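You operate a simulated robot arm through the tools that you are given. There is no shell and no other tool. Be economical: measure what you need, move in short steps, check, and stop when the job is done.

You are at the controls of a simulated two-armed robot. One attempt, no reset.

## Task
Wipe up the spill on the top of the left table with the blue rag and put it back.

Only the result counts: the job must be done as asked and must still hold three seconds after the hand-in. Knocking over, shifting, dropping, spilling or breaking anything else fails it.

## Robot
Two 7-joint arms with two-finger grippers on one trunk, on a base that drives. Base frame: it is fixed to the floor where the robot stands at the start and does not move with it; the origin is under the middle of the robot, x ahead of it, y to its left, z up; the surface under the hand at the start is at about z = 880. Readings come in mm, degrees, newtons and seconds.
The left shoulder is at the start at [61, 215, 1144], the right one opposite. With the tool pointing down near the work surface each hand reaches from about 300 to 820 mm from the robot's upright axis, wherever it stands, measured 20 degrees to its own side. Payload 3.18 kg a hand.
The tool frame of a hand sits at the grasp point between the pads (the TCP): z along the fingers, y along the line on which they close. The tips reach 30 mm beyond it. The gripper opens to 144 mm. The gripper's body begins 103 mm behind the TCP.
Orientation is told as [roll, pitch, yaw] about the base's x, y, z axes, in that order, counted from this pose: with the fingers straight down and closing along the base's y, the tool's x points along the base's -x, its y along +y and its z along -z.

## Interface
- The arms move only by the tool drive_tool. It takes "left_series", "right_series" or both (then of equal length, played together; a hand with none holds still); each is text: rows parted by semicolons, each of 6 numbers parted by spaces: the shift along the tool's x, y, z in units of 50 mm (1.0 is 50 mm), then the turn, a rotation vector about the tool's x, y, z in units of 5 degrees (1.0 is 5 degrees). In form: tx ty tz rx ry rz; .... A call has 1 to 8 rows; each row shifts and turns the commanded pose from where the row before left it, along the tool's axes as they then stand. "left_claw" and "right_claw" are, for a hand that has rows, the finger opening in mm, from 0 to 144, set as the call begins (left out, the last holds). A call with a number of a shift or a turn outside -1 to 1 is refused whole. Rows are played at 5 a second. More than 50 mm and 8.6 degrees between two rows, or a gripper value outside its range, and nothing of the call is played. A pose out of reach is approached as far as the arm can. The call stops where the force on the tool passes 40 N (or 10 N more than at its start, if that is more) or the arm is blocked; 0.2 s more then pass. Each finger halts on what it meets, pressing with about 45 N; the grip force reading is that of the motor and also rises with nothing between the fingers. The clock runs only during rows and for 0.2 s after the last one: add rows that do not move to give the fingers time. The reply holds the time, the measured pose of the TCP, the force on the tool along the base axes, the opening and the grip force, in the units named above and with some noise, with the torque about the TCP (base axes, N m) and any sound that the robot's microphone picked up.
- Cameras (640 x 400 px; columns grow to the right, rows downward): "scene" is now at [149.6, -7, 1331.8]; the picture's right is [-0.08, -1.00, -0.00], its down [-0.57, 0.05, -0.82] and it looks along [0.82, -0.06, -0.57] (base axes); focal length 275 px, centre (320, 200). "left" rides on the left gripper at [76, -16, -143] in its tool frame; the picture's right is [0.21, 0.98, 0.00], its down [-0.84, 0.18, -0.51] and it looks along [-0.50, 0.11, 0.86] (tool axes); focal length 218 px, centre (320, 200). "right" rides on the right gripper at [76, 16, -143] in its tool frame; the picture's right is [-0.21, 0.98, 0.00], its down [-0.84, -0.18, -0.51] and it looks along [-0.50, -0.11, 0.86] (tool axes); focal length 218 px, centre (320, 200).
- camera(camera): a new picture of that camera. No time passes.
- lift_body(by): slides the trunk up (or, below 0, down) by that many mm; the arms and the scene camera ride with it, the base frame stays. It gives what a move gives, with no picture.
- roll_base(legs): drives the robot by 1 to 6 legs, each [ahead, left, turn to the left] in mm, mm and degrees, along the robot's own axes; the way and the turn of a leg run together, so that a leg with both is an arc; at most 1500 mm and 180 degrees a leg. The arms and the cameras ride along, it lands a little off, and it stops where it bumps. It gives what a move gives.
- aim_head(pan, tilt): turns the head with the scene camera to pan (to the left, within 80 degrees either way) and tilt (down, from -29 to 69), counted from straight ahead of the robot. It gives what a move gives.
- point_at(camera, pixels): there is no depth. For up to 12 entries [column, row, z] of the newest picture of that camera ("zoom" is the newest enlarged one), the place [x, y] in the base frame at which the ray of that pixel passes the height z, good to about 2 mm. No time passes.
- close_up(camera, box): a new picture of the part [left, top, right, bottom] of that camera's present view, enlarged. No time passes.
- finish_job(): hands the job in; it is judged then, once.

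Keep the steps short. Do not move on a guess: measure, check each grasp and each placing, and mend mistakes. In all there are 80 turns and 70 pictures (those below and enlarged ones count). Leave the grippers open and the arms clear of the work at the hand-in unless told otherwise, and finish with a single line.

The tools are called as name(argument=value, ...) on one line, values as JSON. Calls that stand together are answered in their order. drive_tool: Moves the arms, as the interface text tells. Its arguments: {"type":"object","properties":{"left_series":{"type":"string"},"left_claw":{"type":"number"},"right_series":{"type":"string"},"right_claw":{"type":"number"}},"required":[]} The other tools are called the same way: lift_body (by) slides the trunk up or down; roll_base (legs) drives the base; aim_head (pan, tilt) turns the head that bears the scene camera; camera (camera) takes a picture; point_at (camera, pixels) gives the place at which the rays of pixels pass given heights; close_up (camera, box) takes an enlarged picture of a part of a camera's view; finish_job () hands the job in.

At the start:

```text
clock: 0.0
left_position: [373.2, 161.2, 1116.2]
left_orientation: [-0.1, -0.7, 0.1]
left_contact_force: [-1.3, 1.1, -0.4]
left_torque: [0.0, -0.01, 0.05]
left_width: 144.1
left_grip_force: 0.0
right_position: [591.2, -325.0, 1181.3]
right_orientation: [-0.1, -1.2, -0.1]
right_contact_force: [0.4, 0.1, -0.4]
right_torque: [-0.01, -0.04, 0.0]
right_width: 143.9
right_grip_force: 0.1
trunk travel left (down, up): [-225.0, 144.0]
robot x, y, heading: [-0.7, -1.8, 0.1]
head pan, tilt: [-4.4, 35.6]
```

scene: 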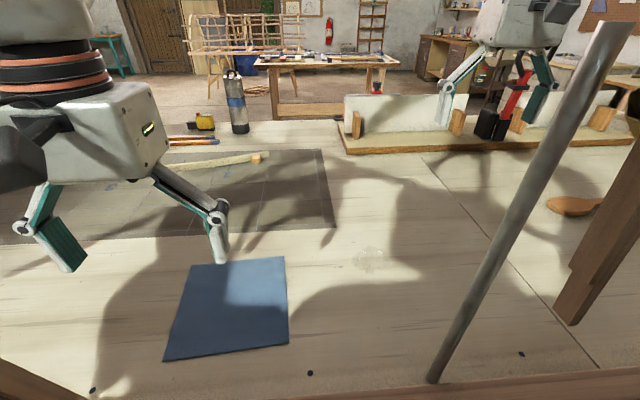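
right: 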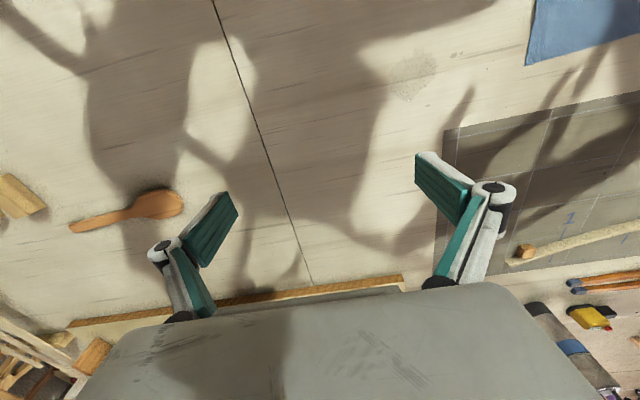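
left: 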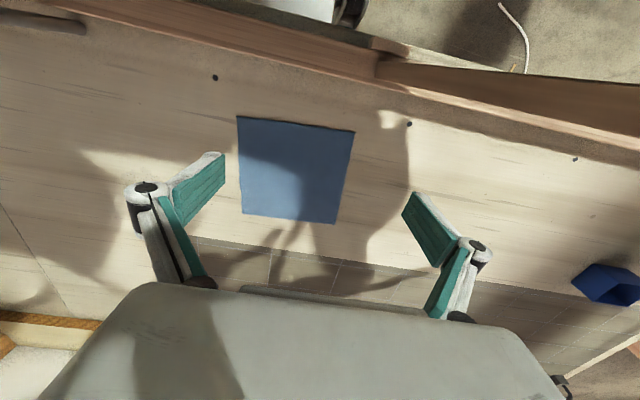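

I see the blue rag at about (230,308) and a faint wet patch at about (370,258) left of the table seam. I'll enlarge that patch and measure both places.

close_up(camera="scene", box=[140, 220, 460, 400])

point_at(camera="scene", pixels=[[192, 265, 880], [283, 257, 880], [288, 343, 880], [164, 361, 880], [352, 258, 880], [388, 258, 880], [370, 246, 880], [370, 272, 880], [425, 160, 880], [600, 365, 880], [310, 373, 880], [435, 380, 880]])

close_up(camera="right", box=[340, 0, 640, 188])

```text
2.00 times, centred on (300, 310) of scene
```

zoom: 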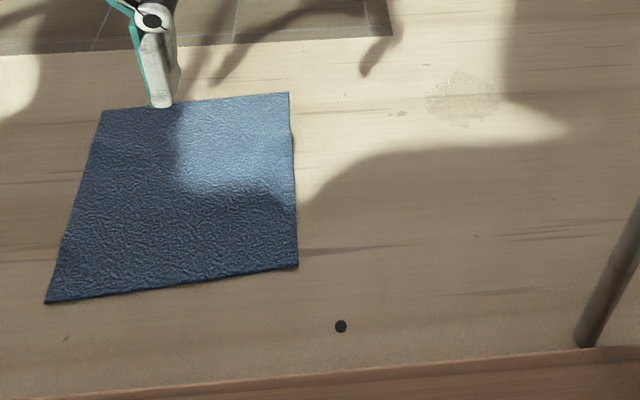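

```text
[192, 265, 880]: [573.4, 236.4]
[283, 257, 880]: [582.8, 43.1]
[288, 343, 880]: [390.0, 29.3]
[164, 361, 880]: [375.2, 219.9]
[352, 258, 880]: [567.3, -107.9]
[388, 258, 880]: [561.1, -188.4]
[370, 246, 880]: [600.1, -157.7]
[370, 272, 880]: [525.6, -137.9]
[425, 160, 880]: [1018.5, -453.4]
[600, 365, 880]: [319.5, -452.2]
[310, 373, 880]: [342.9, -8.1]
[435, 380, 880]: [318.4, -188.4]
```

```text
2.13 times, centred on (490, 94) of right
```

zoom: 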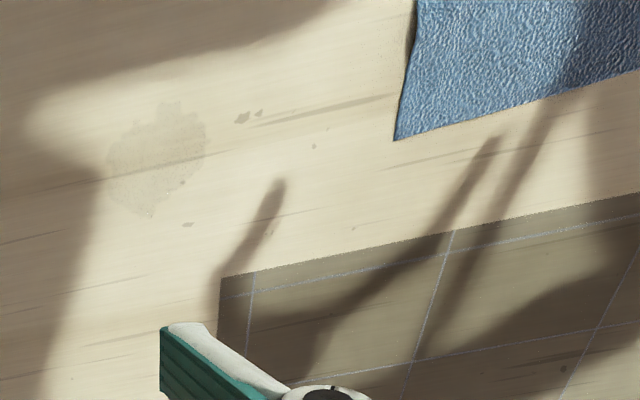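

The spill has its main patch plus small drops towards the rag. I'll measure the outer drops in this enlarged right view, and turn the head to see the pole and the right side.

point_at(camera="zoom", pixels=[[105, 165, 880], [207, 135, 880], [165, 100, 880], [150, 217, 880], [242, 118, 880], [259, 113, 880], [314, 146, 880], [187, 225, 880], [353, 228, 880], [397, 140, 880], [220, 278, 880], [272, 232, 880]])

aim_head(pan=-25, tilt=45)

camera(camera="scene")

```text
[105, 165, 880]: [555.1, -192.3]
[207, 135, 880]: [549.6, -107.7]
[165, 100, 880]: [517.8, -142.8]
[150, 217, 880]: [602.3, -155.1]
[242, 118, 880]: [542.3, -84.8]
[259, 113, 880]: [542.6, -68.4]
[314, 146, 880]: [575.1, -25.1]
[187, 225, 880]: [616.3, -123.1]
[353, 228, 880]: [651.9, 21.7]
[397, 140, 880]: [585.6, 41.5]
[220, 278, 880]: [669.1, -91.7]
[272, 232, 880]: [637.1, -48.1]
```

```text
clock: 0.8
left_position: [370.6, 169.1, 1116.4]
left_orientation: [-0.3, -0.8, 0.0]
left_contact_force: [0.2, 0.4, 0.5]
left_torque: [-0.04, 0.0, 0.02]
left_width: 144.3
left_grip_force: 0.1
right_position: [588.7, -315.9, 1182.1]
right_orientation: [-0.3, -1.0, 0.0]
right_contact_force: [1.1, 0.7, -0.1]
right_torque: [-0.16, 0.06, 0.0]
right_width: 144.0
right_grip_force: 0.1
trunk travel left (down, up): [-225.0, 144.0]
robot x, y, heading: [-0.9, 0.0, 0.3]
head pan, tilt: [-25.0, 45.0]
```

```text
64 pictures are left
```

scene: 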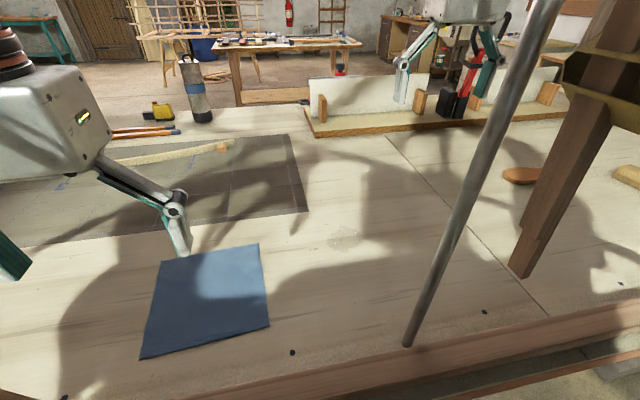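

The view changed less than the turn asked for, so I'll take another picture and check the same points.

camera(camera="scene")

point_at(camera="scene", pixels=[[408, 345, 880], [268, 326, 880], [140, 359, 880], [259, 243, 880], [161, 261, 880], [512, 275, 880], [345, 237, 880], [292, 352, 880]])

```text
63 pictures are left
```

scene: 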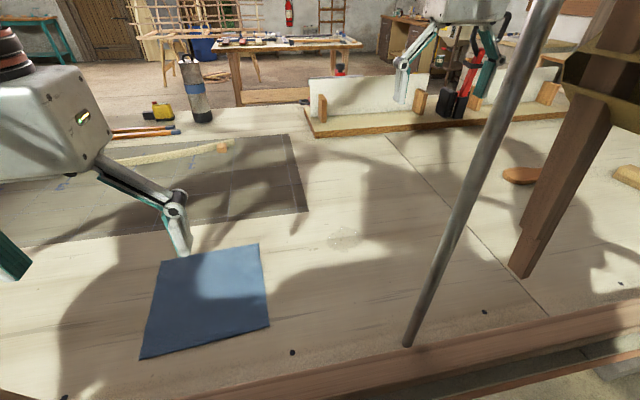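

```text
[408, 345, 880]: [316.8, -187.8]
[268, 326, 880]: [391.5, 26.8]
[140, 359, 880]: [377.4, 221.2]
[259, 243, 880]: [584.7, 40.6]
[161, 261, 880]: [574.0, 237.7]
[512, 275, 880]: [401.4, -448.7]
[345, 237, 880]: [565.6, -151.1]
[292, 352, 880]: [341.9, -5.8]
```

The measurements agree: the pole stands near (317,-188) and a wooden post near (401,-449), so the left hand is the one to use. I'll check how the pole and post rise and look at the rag's edges from the left camera.

point_at(camera="scene", pixels=[[455, 220, 1000], [490, 150, 1100], [525, 75, 1150], [545, 30, 1200], [512, 275, 880], [545, 205, 1000], [580, 120, 1100]])

close_up(camera="left", box=[200, 80, 420, 240])

aim_head(pan=-60, tilt=15)

camera(camera="scene")

```text
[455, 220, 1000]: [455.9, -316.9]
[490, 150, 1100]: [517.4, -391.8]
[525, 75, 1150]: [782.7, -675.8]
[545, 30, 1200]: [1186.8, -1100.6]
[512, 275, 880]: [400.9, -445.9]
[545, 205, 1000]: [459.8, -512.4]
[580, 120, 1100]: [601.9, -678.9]
```

```text
2.50 times, centred on (310, 160) of left
```

zoom: 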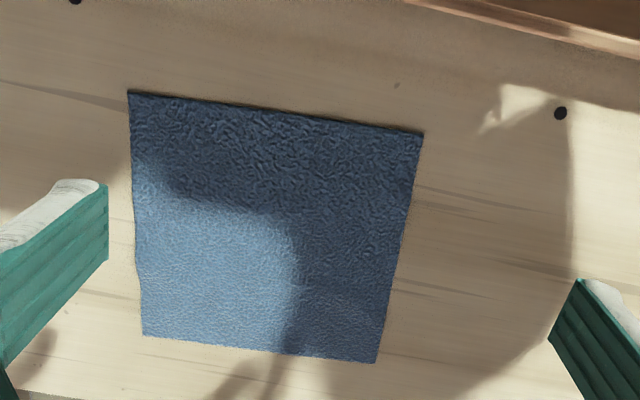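

```text
clock: 1.9
left_position: [371.3, 167.9, 1115.8]
left_orientation: [-0.4, -0.8, 0.0]
left_contact_force: [0.5, -0.4, -0.7]
left_torque: [0.0, 0.01, -0.04]
left_width: 144.1
left_grip_force: 0.1
right_position: [588.4, -318.2, 1182.1]
right_orientation: [-0.3, -1.2, 0.1]
right_contact_force: [-0.5, -0.6, 0.2]
right_torque: [0.02, 0.02, 0.0]
right_width: 143.9
right_grip_force: 0.0
trunk travel left (down, up): [-225.0, 144.0]
robot x, y, heading: [0.9, 2.0, -0.0]
head pan, tilt: [-60.0, 15.0]
```

```text
61 pictures are left
```

scene: 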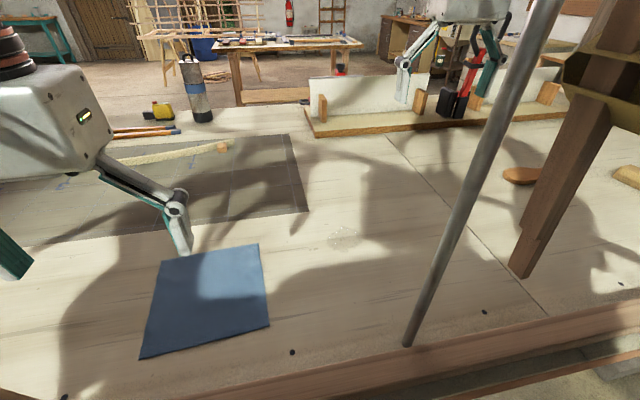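

The head did not turn further, but the left camera confirms the pole's foot, so it is real and upright at about (317,-188); the right arm will stay where it is. Next I bring the left hand over the rag centre (481,131), opening 70, tips about 50 mm above the table.

drive_tool(left_series="-0.8 -0.3 0.6 0 0 0;-0.8 -0.3 0.8 0 0 0;-0.6 -0.14 0.8 0 0 0;0 0 0.6 0 0 0;0 0 0.3 0 0 0;0 0 0 0 0 0", left_claw=70)

camera(camera="left")

camera(camera="scene")

```text
refused: row 1 steps farther than a row can; nothing moved
```

```text
60 pictures are left
```

left: 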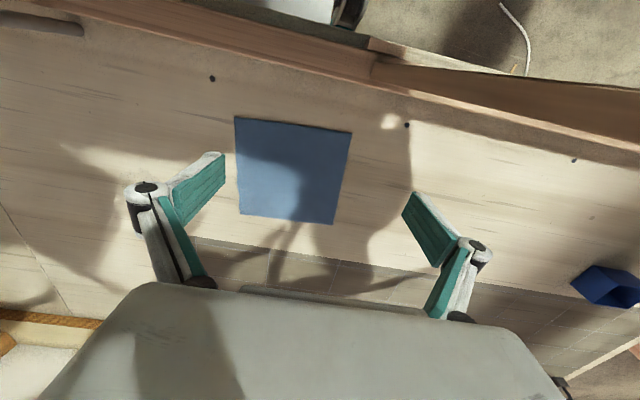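

```text
59 pictures are left
```

scene: 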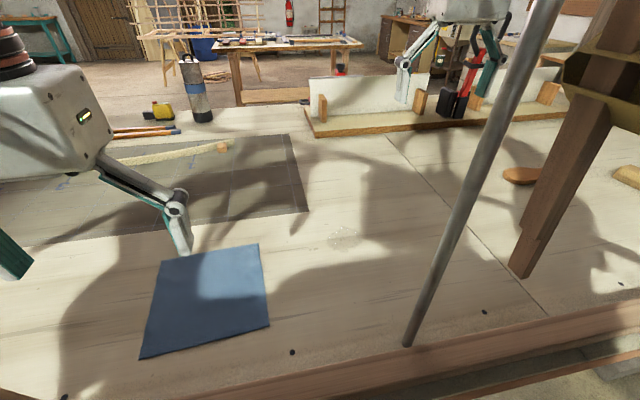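

The row length limit is on the combined shift, so I repeat the same move in smaller rows.

drive_tool(left_series="-0.7 -0.25 0.5 0 0 0;-0.7 -0.25 0.5 0 0 0;-0.7 -0.2 0.5 0 0 0;-0.1 -0.04 0.8 0 0 0;0 0 0.5 0 0 0;0 0 0.3 0 0 0;0 0 0 0 0 0", left_claw=70)

camera(camera="left")

camera(camera="scene")

```text
clock: 3.5
left_position: [484.7, 129.6, 962.1]
left_orientation: [-0.5, -0.8, -0.1]
left_contact_force: [-0.5, -0.5, -0.8]
left_torque: [-0.01, -0.02, 0.01]
left_width: 70.0
left_grip_force: 0.0
right_position: [587.1, -318.4, 1183.4]
right_orientation: [-0.3, -1.3, 0.0]
right_contact_force: [0.9, 0.5, 0.2]
right_torque: [0.01, 0.0, -0.02]
right_width: 144.2
right_grip_force: 0.1
trunk travel left (down, up): [-225.0, 144.0]
robot x, y, heading: [-1.7, 0.5, -0.2]
head pan, tilt: [-60.0, 15.0]
```

```text
58 pictures are left
```

left: 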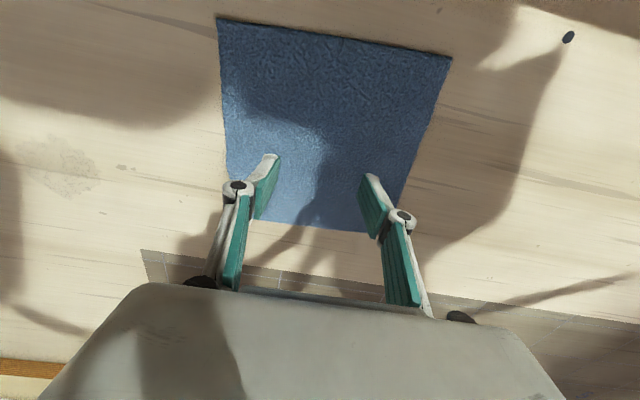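

```text
57 pictures are left
```

scene: 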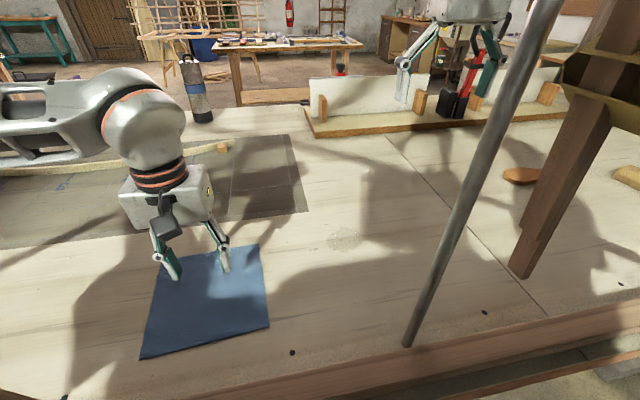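

The hand is over the rag's centre. I lower in small steps until the tips touch.

drive_tool(left_series="0 0 0.4 0 0 0;0 0 0.3 0 0 0;0 0 0.14 0 0 0;0 0 0.08 0 0 0;0 0 0 0 0 0")

```text
clock: 4.7
left_position: [483.7, 129.5, 916.3]
left_orientation: [-0.5, -0.9, -0.1]
left_contact_force: [-0.6, 0.5, -0.5]
left_torque: [0.0, -0.05, 0.02]
left_width: 69.9
left_grip_force: 0.0
right_position: [588.3, -318.4, 1182.2]
right_orientation: [-0.3, -1.2, -0.2]
right_contact_force: [-0.6, 0.0, 0.8]
right_torque: [-0.02, 0.0, -0.02]
right_width: 143.9
right_grip_force: 0.1
trunk travel left (down, up): [-225.0, 144.0]
robot x, y, heading: [1.9, 2.2, 0.1]
head pan, tilt: [-60.0, 15.0]
```

Tips at about 886, no contact yet. A few more millimetres in tiny rows.

drive_tool(left_series="0 0 0.06 0 0 0;0 0 0.04 0 0 0;0 0 0.04 0 0 0;0 0 0 0 0 0")

```text
clock: 5.7
left_position: [484.1, 128.8, 910.2]
left_orientation: [-0.4, -0.8, -0.1]
left_contact_force: [-2.3, 0.5, 7.9]
left_torque: [0.31, 0.09, 0.07]
left_width: 71.1
left_grip_force: 0.5
right_position: [588.7, -320.2, 1185.0]
right_orientation: [-0.3, -1.1, -0.1]
right_contact_force: [0.0, -0.4, -0.2]
right_torque: [-0.01, 0.04, -0.01]
right_width: 143.9
right_grip_force: 0.0
trunk travel left (down, up): [-225.0, 144.0]
robot x, y, heading: [1.1, 2.3, 0.0]
head pan, tilt: [-60.0, 15.0]
```

Contact with about 8 N. I close the fingers here to see whether the cloth bunches between them.

drive_tool(left_series="0 0 0 0 0 0;0 0 0 0 0 0;0 0 0 0 0 0;0 0 0 0 0 0", left_claw=0)

camera(camera="left")

close_up(camera="scene", box=[90, 170, 370, 380])

```text
clock: 6.7
left_position: [484.6, 128.7, 909.9]
left_orientation: [-0.3, -0.9, 0.1]
left_contact_force: [0.3, 0.6, 1.0]
left_torque: [-0.19, 0.01, 0.0]
left_width: 0.5
left_grip_force: 29.1
right_position: [588.1, -319.0, 1182.9]
right_orientation: [-0.3, -1.2, -0.1]
right_contact_force: [-0.6, -0.6, -0.5]
right_torque: [0.04, -0.03, 0.01]
right_width: 144.1
right_grip_force: 0.1
trunk travel left (down, up): [-225.0, 144.0]
robot x, y, heading: [1.0, 1.4, 0.1]
head pan, tilt: [-60.0, 15.0]
```

```text
56 pictures are left
```

left: 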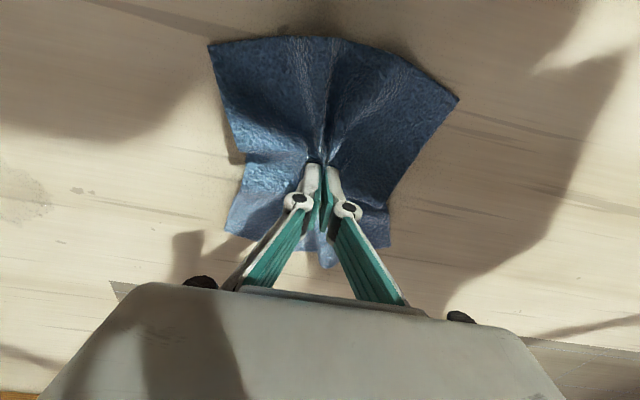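

```text
1.90 times, centred on (230, 275) of scene
```

zoom: 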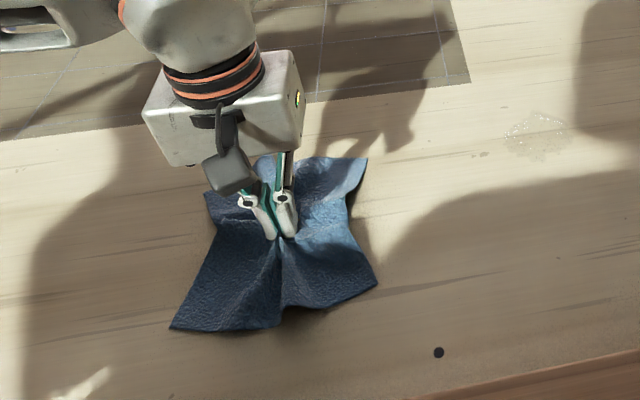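

The cloth is pinched at its middle and its skirt lies spread around the fingers. I drag it along the table over the drops towards the spill, stopping near (560,-111), watching the right hand's clearance.

drive_tool(left_series="-0.19 -0.6 0 0 0 0;-0.19 -0.6 0 0 0 0;-0.19 -0.6 0 0 0 0;-0.19 -0.6 0 0 0 0;-0.19 -0.6 0 0 0 0;-0.19 -0.6 0 0 0 0;-0.19 -0.6 0 0 0 0;-0.19 -0.6 0 0 0 0", left_claw=0)

camera(camera="left")

camera(camera="scene")

```text
clock: 7.9
left_position: [583.4, 100.2, 929.7]
left_orientation: [-5.4, -0.4, 11.6]
left_contact_force: [0.1, -0.3, 2.7]
left_torque: [-0.06, -0.03, -0.04]
left_width: 0.1
left_grip_force: 25.5
right_position: [584.4, -280.5, 1201.8]
right_orientation: [-1.3, -2.3, -0.2]
right_contact_force: [-0.1, 0.0, 0.2]
right_torque: [0.03, 0.01, -0.01]
right_width: 144.0
right_grip_force: 0.0
trunk travel left (down, up): [-225.0, 144.0]
robot x, y, heading: [-1.8, 14.6, 0.4]
head pan, tilt: [-60.0, 15.0]
stopped in row 6 (left hand): the arm was blocked; the commanded pose is now the measured one
```

```text
54 pictures are left
```

left: 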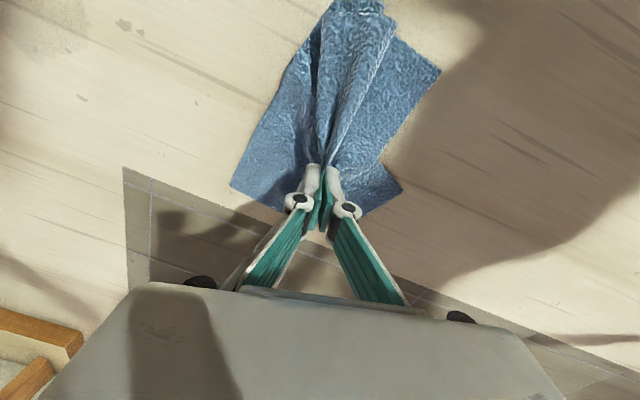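

```text
53 pictures are left
```

scene: 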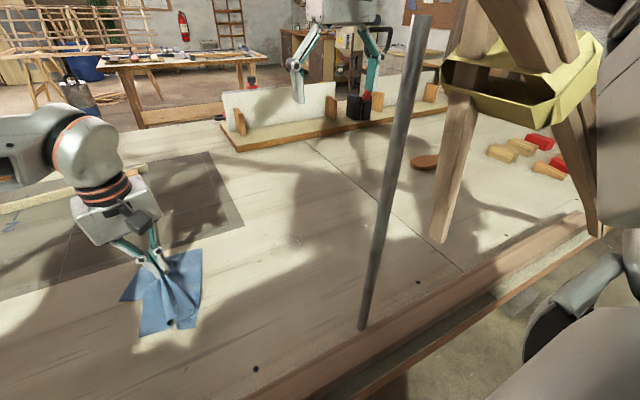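

The arm got blocked near (583,100) and the robot was pushed a bit, so I stop to find the cause. The spill and pole look untouched. I let things settle and look to the left at the arm.

aim_head(pan=30, tilt=30)

camera(camera="scene")

camera(camera="right")

```text
clock: 9.6
left_position: [583.9, 100.2, 930.5]
left_orientation: [-5.5, -0.5, 11.9]
left_contact_force: [-0.6, 0.8, 7.5]
left_torque: [-0.04, -0.04, 0.01]
left_width: 0.4
left_grip_force: 35.4
right_position: [583.2, -282.2, 1198.6]
right_orientation: [-1.6, -2.1, -0.2]
right_contact_force: [-1.2, 0.4, -0.1]
right_torque: [0.01, 0.02, 0.01]
right_width: 143.8
right_grip_force: 0.0
trunk travel left (down, up): [-225.0, 144.0]
robot x, y, heading: [0.2, 8.4, 0.0]
head pan, tilt: [30.0, 30.0]
```

```text
52 pictures are left
```

scene: 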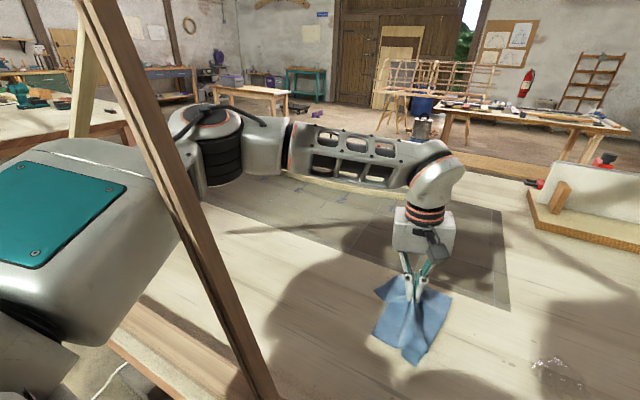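

```text
51 pictures are left
```

right: 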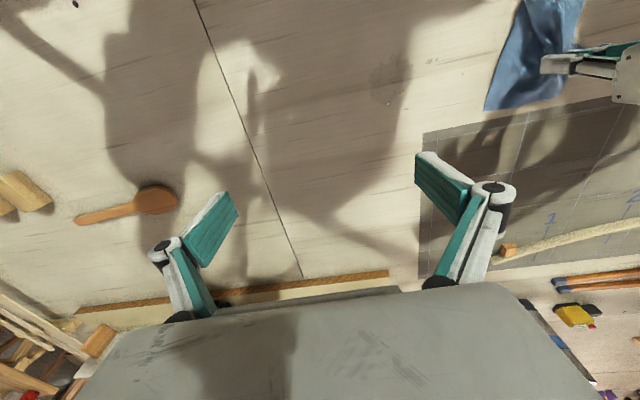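

A slanted wooden post stands between the head and the left arm: the arm runs outside it, and that is what blocked the elbow. I'll measure the post and look at the right arm's surroundings before choosing a way round.

point_at(camera="scene", pixels=[[265, 395, 880], [225, 310, 950], [225, 310, 1000], [175, 200, 1100], [175, 200, 1150], [120, 80, 1250], [215, 140, 1150], [360, 325, 880], [545, 365, 880]])

aim_head(pan=40, tilt=60)

camera(camera="scene")

point_at(camera="scene", pixels=[[320, 200, 880], [320, 300, 880]])

aim_head(pan=-60, tilt=45)

camera(camera="scene")

```text
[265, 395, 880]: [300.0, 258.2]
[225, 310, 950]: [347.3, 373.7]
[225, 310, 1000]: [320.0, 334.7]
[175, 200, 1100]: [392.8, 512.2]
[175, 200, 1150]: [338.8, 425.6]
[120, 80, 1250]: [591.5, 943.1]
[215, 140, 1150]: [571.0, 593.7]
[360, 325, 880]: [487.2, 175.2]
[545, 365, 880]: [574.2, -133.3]
```

```text
clock: 10.5
left_position: [586.7, 102.7, 928.6]
left_orientation: [-5.5, -0.4, 11.9]
left_contact_force: [1.5, 0.0, -1.7]
left_torque: [0.03, 0.04, 0.0]
left_width: 6.8
left_grip_force: 41.0
right_position: [583.8, -282.6, 1199.0]
right_orientation: [-1.5, -1.9, -0.2]
right_contact_force: [0.1, -0.4, -0.4]
right_torque: [0.0, 0.0, 0.02]
right_width: 144.0
right_grip_force: 0.0
trunk travel left (down, up): [-225.0, 144.0]
robot x, y, heading: [1.9, 9.1, 0.5]
head pan, tilt: [40.0, 60.0]
```

```text
50 pictures are left
```

scene: 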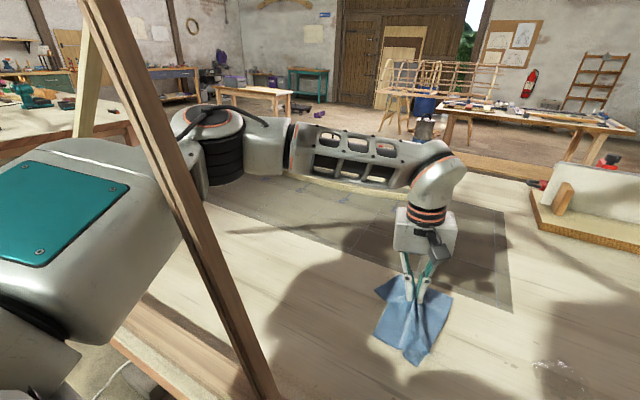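

```text
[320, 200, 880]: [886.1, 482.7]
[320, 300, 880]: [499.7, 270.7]
```

```text
clock: 12.3
left_position: [584.3, 101.1, 929.9]
left_orientation: [-5.6, -0.5, 11.8]
left_contact_force: [0.8, -0.7, -2.2]
left_torque: [-0.07, -0.01, -0.01]
left_width: 5.9
left_grip_force: 45.9
right_position: [583.3, -282.4, 1197.4]
right_orientation: [-1.7, -1.8, -0.2]
right_contact_force: [-0.3, -0.2, 0.5]
right_torque: [0.0, 0.05, 0.06]
right_width: 144.0
right_grip_force: 0.2
trunk travel left (down, up): [-225.0, 144.0]
robot x, y, heading: [-4.0, 9.3, -0.2]
head pan, tilt: [-60.0, 45.0]
```

```text
49 pictures are left
```

scene: 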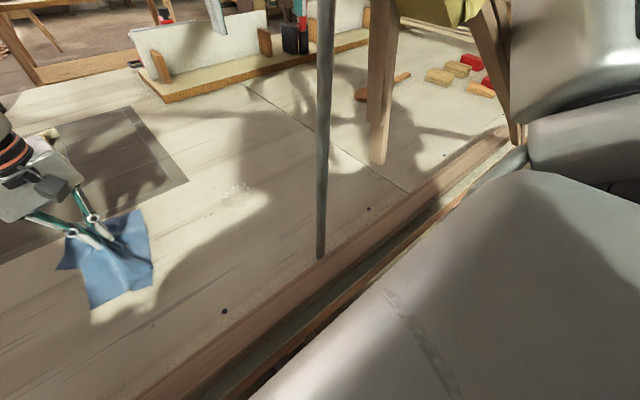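

The left post stands about (300,260) and leans left; the right arm runs outside the pole and a stand on the right. I need to see the right arm's route too before deciding.

aim_head(pan=-50, tilt=12)

camera(camera="scene")

camera(camera="left")

```text
clock: 13.2
left_position: [584.8, 100.7, 928.6]
left_orientation: [-5.4, -0.4, 11.8]
left_contact_force: [0.5, -0.1, 2.5]
left_torque: [0.07, 0.02, -0.01]
left_width: 4.7
left_grip_force: 30.2
right_position: [583.3, -282.0, 1198.1]
right_orientation: [-1.5, -1.8, -0.2]
right_contact_force: [0.1, 0.2, -0.1]
right_torque: [0.02, -0.01, -0.01]
right_width: 143.9
right_grip_force: 0.1
trunk travel left (down, up): [-225.0, 144.0]
robot x, y, heading: [-1.9, 9.1, 0.2]
head pan, tilt: [-50.0, 12.0]
```

```text
48 pictures are left
```

scene: 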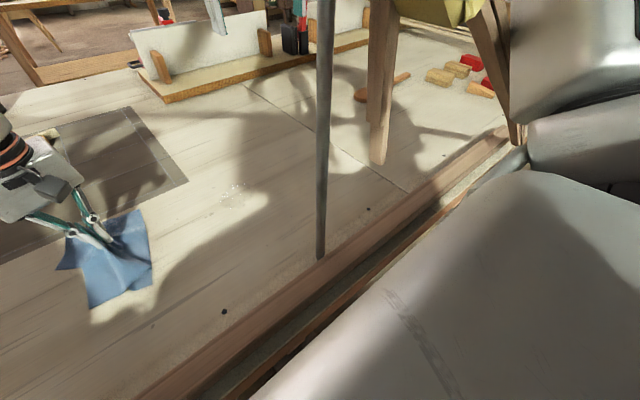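

```text
47 pictures are left
```

left: 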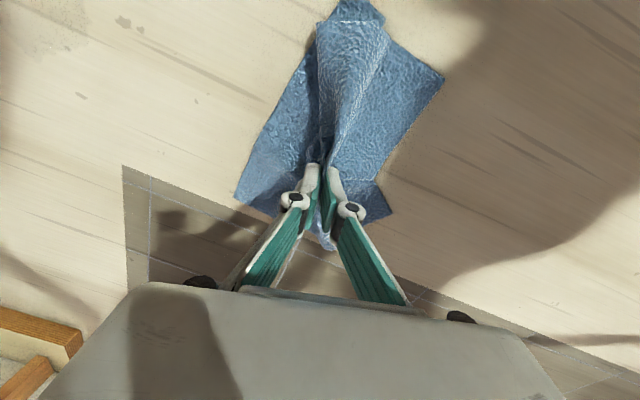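

The picture did not follow the last head command, so I repeat it with a different angle.

aim_head(pan=-35, tilt=5)

camera(camera="scene")

```text
clock: 14.0
left_position: [584.2, 101.4, 928.0]
left_orientation: [-5.4, -0.2, 11.8]
left_contact_force: [-0.4, 0.2, 0.4]
left_torque: [0.12, 0.0, 0.0]
left_width: 0.0
left_grip_force: 27.1
right_position: [583.1, -282.5, 1197.3]
right_orientation: [-1.6, -1.8, -0.1]
right_contact_force: [-0.7, -0.8, 0.6]
right_torque: [0.03, -0.01, 0.01]
right_width: 144.1
right_grip_force: 0.0
trunk travel left (down, up): [-225.0, 144.0]
robot x, y, heading: [2.3, 11.0, -0.1]
head pan, tilt: [-35.0, 5.0]
```

```text
46 pictures are left
```

scene: 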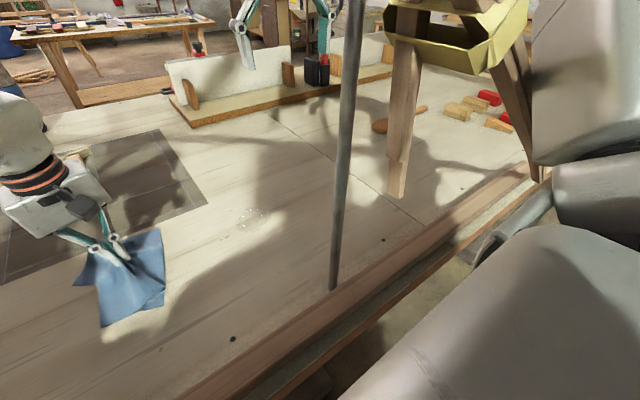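

I still need to see the upper part of the right arm. I tilt the head up.

aim_head(pan=-30, tilt=-20)

aim_head(pan=-30, tilt=-15)

camera(camera="scene")

```text
clock: 14.9
left_position: [583.4, 101.1, 928.2]
left_orientation: [-5.3, -0.4, 11.9]
left_contact_force: [0.3, -0.3, -0.8]
left_torque: [-0.07, 0.03, -0.01]
left_width: 5.7
left_grip_force: 34.1
right_position: [583.5, -282.1, 1196.9]
right_orientation: [-1.6, -1.9, -0.3]
right_contact_force: [0.2, 0.1, 1.0]
right_torque: [0.04, -0.02, -0.04]
right_width: 143.9
right_grip_force: 0.0
trunk travel left (down, up): [-225.0, 144.0]
robot x, y, heading: [-0.2, 11.3, 0.0]
head pan, tilt: [-30.0, -20.0]
```

```text
clock: 15.6
left_position: [584.4, 101.5, 928.5]
left_orientation: [-5.4, -0.5, 11.9]
left_contact_force: [1.0, -0.8, -1.8]
left_torque: [0.03, 0.07, -0.02]
left_width: 6.1
left_grip_force: 45.5
right_position: [582.5, -282.4, 1197.4]
right_orientation: [-1.5, -1.9, -0.3]
right_contact_force: [-0.4, 0.0, -0.4]
right_torque: [-0.02, 0.01, -0.02]
right_width: 144.1
right_grip_force: 0.2
trunk travel left (down, up): [-225.0, 144.0]
robot x, y, heading: [-1.7, 8.7, 0.1]
head pan, tilt: [-30.0, -15.0]
```

```text
45 pictures are left
```

scene: 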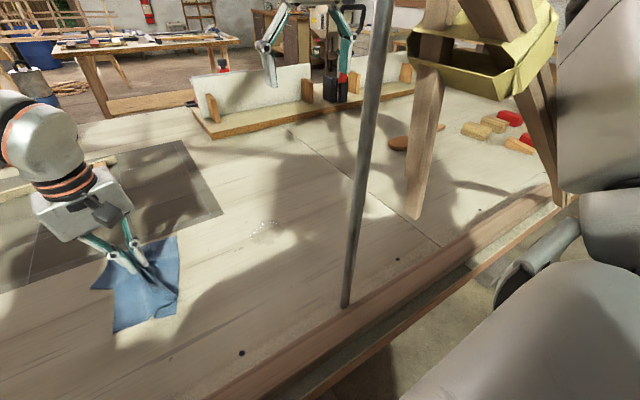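

The ladder and pole make the right arm risky, so I keep the left arm inside its free space and gain reach by tilting the hand instead. First I back off from the post, lift a little and yaw the hand, so its thin side will face down when tilted.

drive_tool(left_series="0.5 0.36 -0.3 0 0 0;0.47 0.36 -0.3 0 0 0;0 0 0 0 0 -1;0 0 0 0 0 -1;0 0 0 0 0 -1;0 0 0 0 0 -1;0 0 0 0 0 -1;0 0 0 0 0 -1", left_claw=0)

camera(camera="scene")

```text
clock: 17.4
left_position: [522.5, 102.0, 958.9]
left_orientation: [-3.9, 1.1, 40.6]
left_contact_force: [-3.7, 2.7, 4.8]
left_torque: [-0.13, -0.29, 0.01]
left_width: 1.1
left_grip_force: 36.5
right_position: [580.6, -305.3, 1192.4]
right_orientation: [-0.2, -1.9, -0.3]
right_contact_force: [0.3, 0.0, -0.5]
right_torque: [0.02, 0.01, 0.0]
right_width: 144.1
right_grip_force: 0.0
trunk travel left (down, up): [-225.0, 144.0]
robot x, y, heading: [-3.0, 9.1, 0.0]
head pan, tilt: [-30.0, -15.0]
```

```text
44 pictures are left
```

scene: 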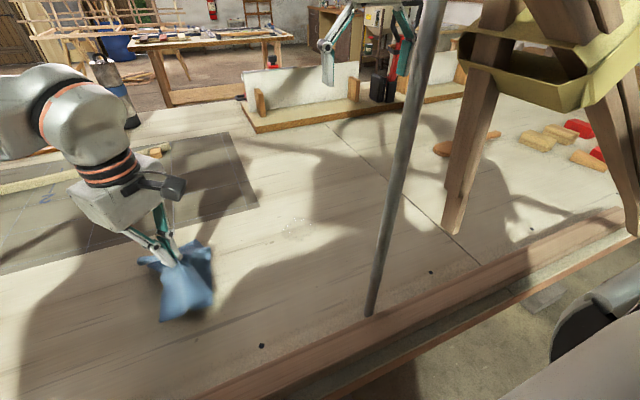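

The hand lags the command by some 25 mm sideways, so the arm may still lean on the post. I look left to check.

aim_head(pan=45, tilt=35)

camera(camera="scene")

```text
clock: 18.8
left_position: [530.1, 105.0, 956.6]
left_orientation: [-3.8, 1.4, 40.9]
left_contact_force: [0.9, -0.6, -2.1]
left_torque: [0.09, 0.03, 0.01]
left_width: 7.2
left_grip_force: 37.8
right_position: [586.4, -307.5, 1189.3]
right_orientation: [-0.4, -1.6, -0.4]
right_contact_force: [-0.2, 0.0, -0.1]
right_torque: [-0.03, -0.04, 0.02]
right_width: 144.2
right_grip_force: 0.1
trunk travel left (down, up): [-225.0, 144.0]
robot x, y, heading: [-3.4, 9.1, -0.1]
head pan, tilt: [45.0, 35.0]
```

```text
43 pictures are left
```

scene: 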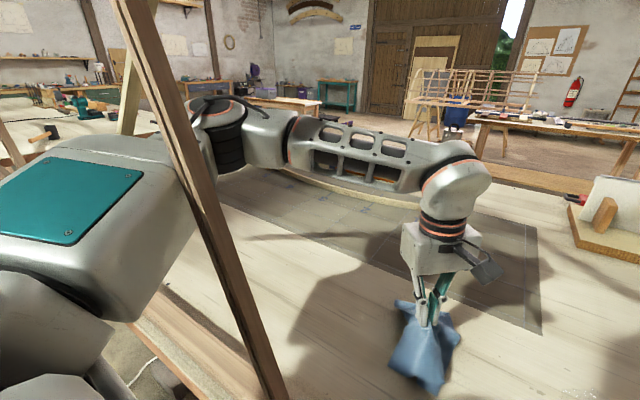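

The upper arm is close beside the post, but the wrist is free. I finish the yaw to about 90° where the hand is.

drive_tool(left_series="0 0 0 0 0 -1;0 0 0 0 0 -1;0 0 0 0 0 -1;0 0 0 0 0 -1;0 0 0 0 0 -1;0 0 0 0 0 -1;0 0 0 0 0 -1;0 0 0 0 0 -1")

```text
clock: 20.6
left_position: [529.5, 102.2, 957.6]
left_orientation: [-2.0, 3.5, 81.1]
left_contact_force: [1.2, -0.6, 3.4]
left_torque: [0.08, -0.06, 0.01]
left_width: 2.2
left_grip_force: 40.0
right_position: [586.4, -307.5, 1188.6]
right_orientation: [-0.2, -1.6, -0.2]
right_contact_force: [0.5, -1.1, 0.3]
right_torque: [-0.04, -0.02, -0.01]
right_width: 144.3
right_grip_force: 0.0
trunk travel left (down, up): [-225.0, 144.0]
robot x, y, heading: [-0.1, 10.6, 0.1]
head pan, tilt: [45.0, 35.0]
```

Yaw is about 81° with good tracking. Now I tilt the fingers towards -y about the wrist, 30° to start.

drive_tool(left_series="0.4 0 0 0 1 0;0.4 0 0 0 1 0;0.4 0 0.05 0 1 0;0.4 0 0.05 0 1 0;0.4 0 0.1 0 1 0;0.4 0 0.1 0 1 0;0 0 0 0 0 0")

camera(camera="scene")

```text
clock: 22.2
left_position: [507.0, -29.9, 974.9]
left_orientation: [-2.2, 32.7, 79.4]
left_contact_force: [0.0, -1.1, -0.8]
left_torque: [0.11, 0.0, -0.03]
left_width: 7.1
left_grip_force: 44.9
right_position: [585.4, -323.0, 1185.2]
right_orientation: [0.4, -1.6, -0.3]
right_contact_force: [0.1, 0.2, -0.4]
right_torque: [-0.02, 0.01, -0.01]
right_width: 144.1
right_grip_force: 0.1
trunk travel left (down, up): [-225.0, 144.0]
robot x, y, heading: [-3.0, 8.0, 0.1]
head pan, tilt: [45.0, 35.0]
```

```text
42 pictures are left
```

scene: 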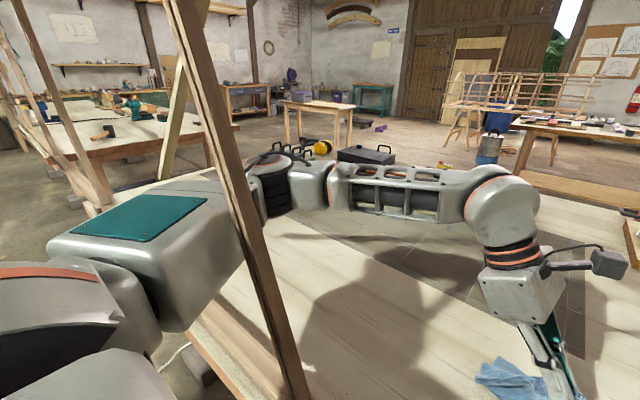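

The tilt works: the hand is now at y=-30 with no force. I tilt another 25° while shifting a bit forward to x≈555.

drive_tool(left_series="0.4 -0.15 0.1 0 1 0;0.4 -0.15 0.12 0 1 0;0.4 -0.15 0.14 0 1 0;0.4 -0.15 0.16 0 1 0;0.4 -0.15 0.18 0 1 0;0 0 0 0 0 0")

aim_head(pan=-10, tilt=40)

camera(camera="scene")

camera(camera="left")

```text
clock: 23.6
left_position: [526.6, -131.1, 1018.4]
left_orientation: [-3.4, 57.8, 77.7]
left_contact_force: [0.0, 0.0, 0.4]
left_torque: [0.05, -0.02, 0.0]
left_width: 5.0
left_grip_force: 32.0
right_position: [586.5, -322.8, 1184.5]
right_orientation: [0.5, -1.6, -0.3]
right_contact_force: [0.0, -0.2, 0.0]
right_torque: [0.0, 0.0, 0.03]
right_width: 144.2
right_grip_force: 0.1
trunk travel left (down, up): [-225.0, 144.0]
robot x, y, heading: [-0.6, 9.7, -0.2]
head pan, tilt: [45.0, 35.0]
```

```text
clock: 24.9
left_position: [528.8, -123.3, 1018.0]
left_orientation: [-3.4, 58.0, 77.7]
left_contact_force: [0.2, -2.4, -0.6]
left_torque: [0.01, 0.01, 0.01]
left_width: 6.5
left_grip_force: 39.3
right_position: [587.1, -312.5, 1189.6]
right_orientation: [0.1, -1.7, -0.3]
right_contact_force: [0.5, 0.2, -0.5]
right_torque: [-0.02, 0.01, -0.02]
right_width: 144.2
right_grip_force: 0.2
trunk travel left (down, up): [-225.0, 144.0]
robot x, y, heading: [1.8, 9.2, 0.2]
head pan, tilt: [-10.0, 40.0]
```

```text
41 pictures are left
```

scene: 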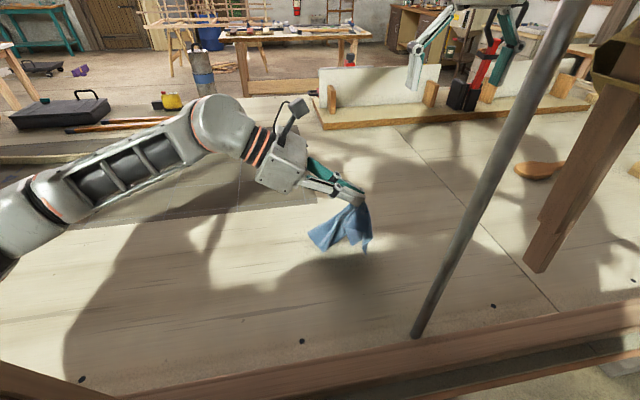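

```text
40 pictures are left
```

left: 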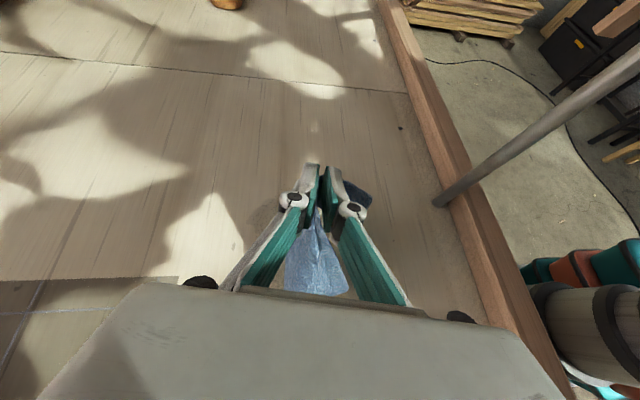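

The rag hangs from the fingers right by the spill and everything is clear. I lower it straight down about 90 mm, moving slightly forward to x≈560.

drive_tool(left_series="-0.43 -0.16 0.27 0 0 0;-0.43 -0.16 0.27 0 0 0;-0.43 -0.16 0.27 0 0 0;-0.2 -0.16 0.13 0 0 0;0 0 0 0 0 0")

camera(camera="scene")

```text
clock: 26.1
left_position: [562.6, -129.5, 930.3]
left_orientation: [-3.4, 58.0, 77.7]
left_contact_force: [-0.5, 2.4, 1.9]
left_torque: [0.01, -0.02, 0.03]
left_width: 0.3
left_grip_force: 34.6
right_position: [588.5, -313.3, 1189.1]
right_orientation: [0.0, -1.8, -0.3]
right_contact_force: [0.6, 0.4, -0.3]
right_torque: [0.02, 0.0, -0.02]
right_width: 143.8
right_grip_force: 0.1
trunk travel left (down, up): [-225.0, 144.0]
robot x, y, heading: [-0.3, 11.0, 0.0]
head pan, tilt: [-10.0, 40.0]
```

```text
39 pictures are left
```

scene: 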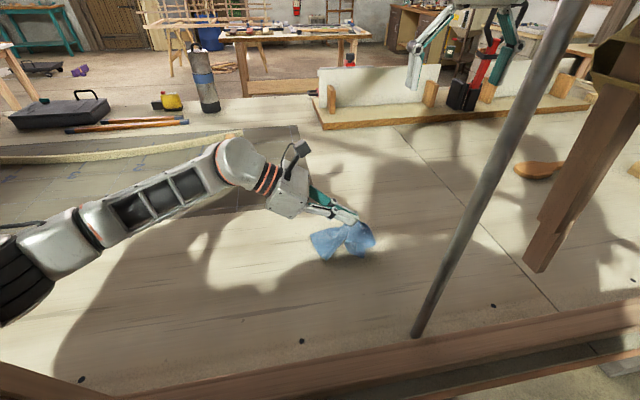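

The cloth now rests on the table over the spill. I lower to light pressure.

drive_tool(left_series="-0.17 0 0.106 0 0 0;-0.09 0 0.055 0 0 0;-0.05 0 0.03 0 0 0;0 0 0 0 0 0")

```text
clock: 27.1
left_position: [563.4, -130.2, 912.2]
left_orientation: [-3.4, 58.1, 77.7]
left_contact_force: [0.4, 0.4, -0.1]
left_torque: [0.01, 0.07, -0.08]
left_width: 4.4
left_grip_force: 29.5
right_position: [588.7, -313.1, 1189.7]
right_orientation: [0.0, -1.8, -0.2]
right_contact_force: [0.6, 0.7, 0.2]
right_torque: [-0.01, -0.01, -0.01]
right_width: 143.9
right_grip_force: 0.1
trunk travel left (down, up): [-225.0, 144.0]
robot x, y, heading: [-1.4, 11.2, 0.1]
head pan, tilt: [-10.0, 40.0]
```

No pressure yet; a few more millimetres.

drive_tool(left_series="-0.05 0 0.032 0 0 0;-0.04 0 0.025 0 0 0;-0.03 0 0.02 0 0 0;0 0 0 0 0 0")

```text
clock: 28.1
left_position: [563.7, -130.6, 906.3]
left_orientation: [-3.3, 58.0, 77.7]
left_contact_force: [-1.1, 4.6, 12.5]
left_torque: [-0.3, -0.09, 0.22]
left_width: 0.1
left_grip_force: 28.8
right_position: [588.7, -314.7, 1188.8]
right_orientation: [0.0, -1.8, -0.4]
right_contact_force: [0.6, 0.2, 0.1]
right_torque: [-0.02, -0.01, 0.02]
right_width: 144.0
right_grip_force: 0.1
trunk travel left (down, up): [-225.0, 144.0]
robot x, y, heading: [-2.4, 7.3, -0.1]
head pan, tilt: [-10.0, 40.0]
```

Pressing with about 12 N. I wipe in strokes along x, then step 30 mm towards -y and stroke back.

drive_tool(left_series="0 -0.9 0 0 0 0;0 0.6 0 0 0 0;0 0.6 0 0 0 0;0 0.6 0 0 0 0;0.25 0.1 0.41 0 0 0;0 -0.7 0 0 0 0;0 -0.6 0 0 0 0;0 -0.6 0 0 0 0")

camera(camera="scene")

```text
clock: 29.9
left_position: [610.6, -132.4, 904.8]
left_orientation: [-1.2, 60.2, 81.3]
left_contact_force: [-0.1, 1.6, 29.3]
left_torque: [-0.4, -0.54, 1.01]
left_width: 0.4
left_grip_force: 29.5
right_position: [586.0, -304.4, 1191.5]
right_orientation: [-0.2, -1.9, -1.4]
right_contact_force: [-0.1, -0.7, -0.6]
right_torque: [0.07, 0.04, 0.02]
right_width: 144.1
right_grip_force: 0.1
trunk travel left (down, up): [-225.0, 144.0]
robot x, y, heading: [-5.5, 13.1, -0.4]
head pan, tilt: [-10.0, 40.0]
stopped in row 8 (left hand): the force on the tool passed its limit at 46 N (the readings are from after the stop); the commanded pose is now the measured one
```

```text
38 pictures are left
```

scene: 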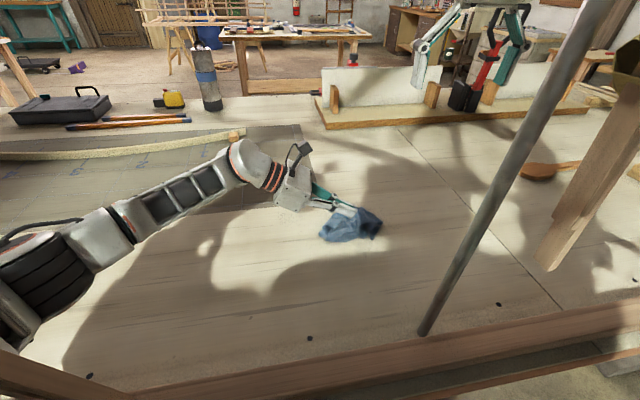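

The press force rose as the arm neared its limit at x≈610. I lift the rag and draw back to look at what remains of the spill.

drive_tool(left_series="0.6 0.3 -0.35 0 0 0;0.6 0.3 -0.45 0 0 0;0.3 0 -0.9 0 0 0;0 0 -0.9 0 0 0;0 0 0 0 0 0")

close_up(camera="scene", box=[250, 170, 450, 300])

close_up(camera="right", box=[300, 0, 600, 188])

```text
clock: 31.1
left_position: [591.0, -74.3, 1035.8]
left_orientation: [-2.1, 58.9, 79.9]
left_contact_force: [-0.4, 0.7, 0.2]
left_torque: [0.0, -0.03, 0.03]
left_width: 0.2
left_grip_force: 33.3
right_position: [587.2, -322.1, 1187.5]
right_orientation: [0.5, -1.7, -1.3]
right_contact_force: [0.4, 0.0, 0.3]
right_torque: [-0.02, -0.01, -0.01]
right_width: 144.0
right_grip_force: 0.1
trunk travel left (down, up): [-225.0, 144.0]
robot x, y, heading: [-4.3, 11.2, -0.3]
head pan, tilt: [-10.0, 40.0]
```

```text
3.08 times, centred on (350, 235) of scene
```

zoom: 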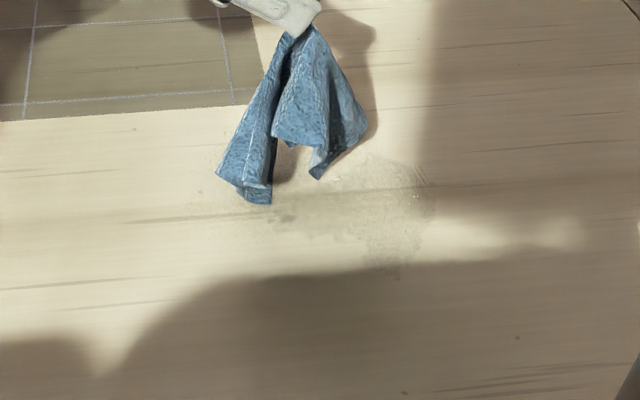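

```text
2.13 times, centred on (450, 94) of right
```

zoom: 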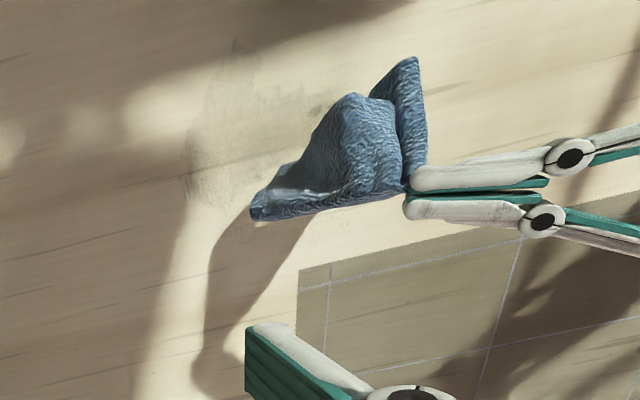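

The patch is fainter but a film remains. I measure its extent.

point_at(camera="zoom", pixels=[[185, 160, 880], [205, 200, 880], [240, 50, 880], [300, 230, 880], [330, 90, 880], [240, 130, 880]])

close_up(camera="scene", box=[310, 210, 410, 270])

point_at(camera="zoom", pixels=[[100, 130, 880], [420, 30, 880], [480, 130, 880], [400, 270, 880], [230, 240, 880], [300, 150, 880]])

```text
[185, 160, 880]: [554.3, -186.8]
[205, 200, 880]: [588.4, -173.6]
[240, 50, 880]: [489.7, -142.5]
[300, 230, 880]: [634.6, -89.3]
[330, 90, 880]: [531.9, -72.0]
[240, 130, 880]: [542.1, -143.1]
```

```text
6.40 times, centred on (360, 240) of scene
```

zoom: 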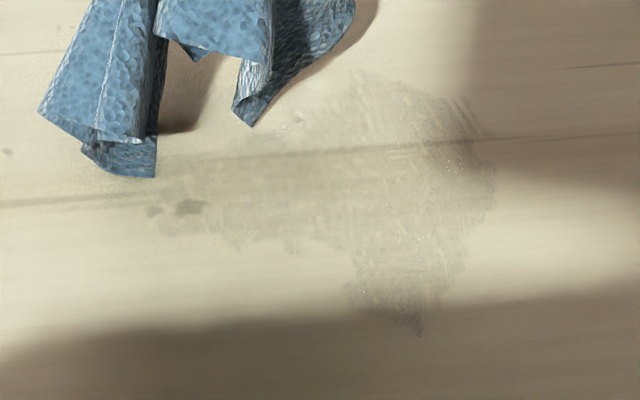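

```text
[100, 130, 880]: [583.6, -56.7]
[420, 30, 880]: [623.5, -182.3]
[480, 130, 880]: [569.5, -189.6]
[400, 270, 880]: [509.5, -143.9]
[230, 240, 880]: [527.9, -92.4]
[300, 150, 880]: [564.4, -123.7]
```

A faint film remains over about x 505–620, y -190 to -80. I tilt a further 10° for more reach and come down at (525,-160) to wipe systematically.

drive_tool(left_series="0.4 0 0 0 1 0;0.4 0 0 0 1 0;-0.43 0.27 0.44 0 0 0;-0.43 0.27 0.44 0 0 0;-0.43 0.27 0.44 0 0 0;-0.43 0.27 0.44 0 0 0;-0.3 0.27 0.42 0 0 0;0 0 0 0 0 0")

```text
clock: 33.0
left_position: [514.7, -146.0, 935.5]
left_orientation: [-2.8, 68.9, 79.1]
left_contact_force: [0.0, -1.1, 0.1]
left_torque: [-0.02, 0.05, -0.04]
left_width: 2.0
left_grip_force: 34.4
right_position: [587.5, -322.6, 1187.1]
right_orientation: [0.6, -1.6, -1.4]
right_contact_force: [-0.5, -0.1, -0.7]
right_torque: [0.0, 0.03, 0.02]
right_width: 143.8
right_grip_force: 0.1
trunk travel left (down, up): [-225.0, 144.0]
robot x, y, heading: [2.1, 11.7, -0.2]
head pan, tilt: [-10.0, 40.0]
```

Clear and free. I lower to contact.

drive_tool(left_series="-0.2 0 0.25 0 0 0;-0.15 0 0.15 0 0 0;-0.1 0 0.06 0 0 0;-0.05 0 0.02 0 0 0;0 0 0 0 0 0")

```text
clock: 34.1
left_position: [512.6, -159.6, 904.3]
left_orientation: [-2.9, 68.9, 79.2]
left_contact_force: [0.4, 0.4, 2.0]
left_torque: [-0.02, -0.02, 0.02]
left_width: 0.6
left_grip_force: 33.1
right_position: [586.7, -322.9, 1189.0]
right_orientation: [0.6, -1.7, -1.4]
right_contact_force: [0.0, -0.2, 0.1]
right_torque: [0.0, 0.01, 0.01]
right_width: 143.8
right_grip_force: 0.0
trunk travel left (down, up): [-225.0, 144.0]
robot x, y, heading: [-2.8, 12.9, -0.5]
head pan, tilt: [-10.0, 40.0]
```

Just touching. I press 3 mm more and stroke to x≈597, step 25 mm back to +y, and return.

drive_tool(left_series="-0.07 0 0.03 0 0 0;0 -0.6 0 0 0 0;0 -0.6 0 0 0 0;0 -0.5 0 0 0 0;-0.18 0 -0.47 0 0 0;0 0.6 0 0 0 0;0 0.6 0 0 0 0;0 0.5 0 0 0 0")

```text
clock: 36.0
left_position: [515.3, -135.6, 902.0]
left_orientation: [-3.3, 68.9, 78.7]
left_contact_force: [3.7, -0.1, 22.3]
left_torque: [-0.81, -0.08, 0.18]
left_width: 0.6
left_grip_force: 30.6
right_position: [587.2, -322.5, 1187.2]
right_orientation: [0.6, -1.8, -1.5]
right_contact_force: [0.1, -0.7, 0.3]
right_torque: [0.0, 0.02, -0.01]
right_width: 144.2
right_grip_force: 0.1
trunk travel left (down, up): [-225.0, 144.0]
robot x, y, heading: [-1.0, 11.7, -0.2]
head pan, tilt: [-10.0, 40.0]
```

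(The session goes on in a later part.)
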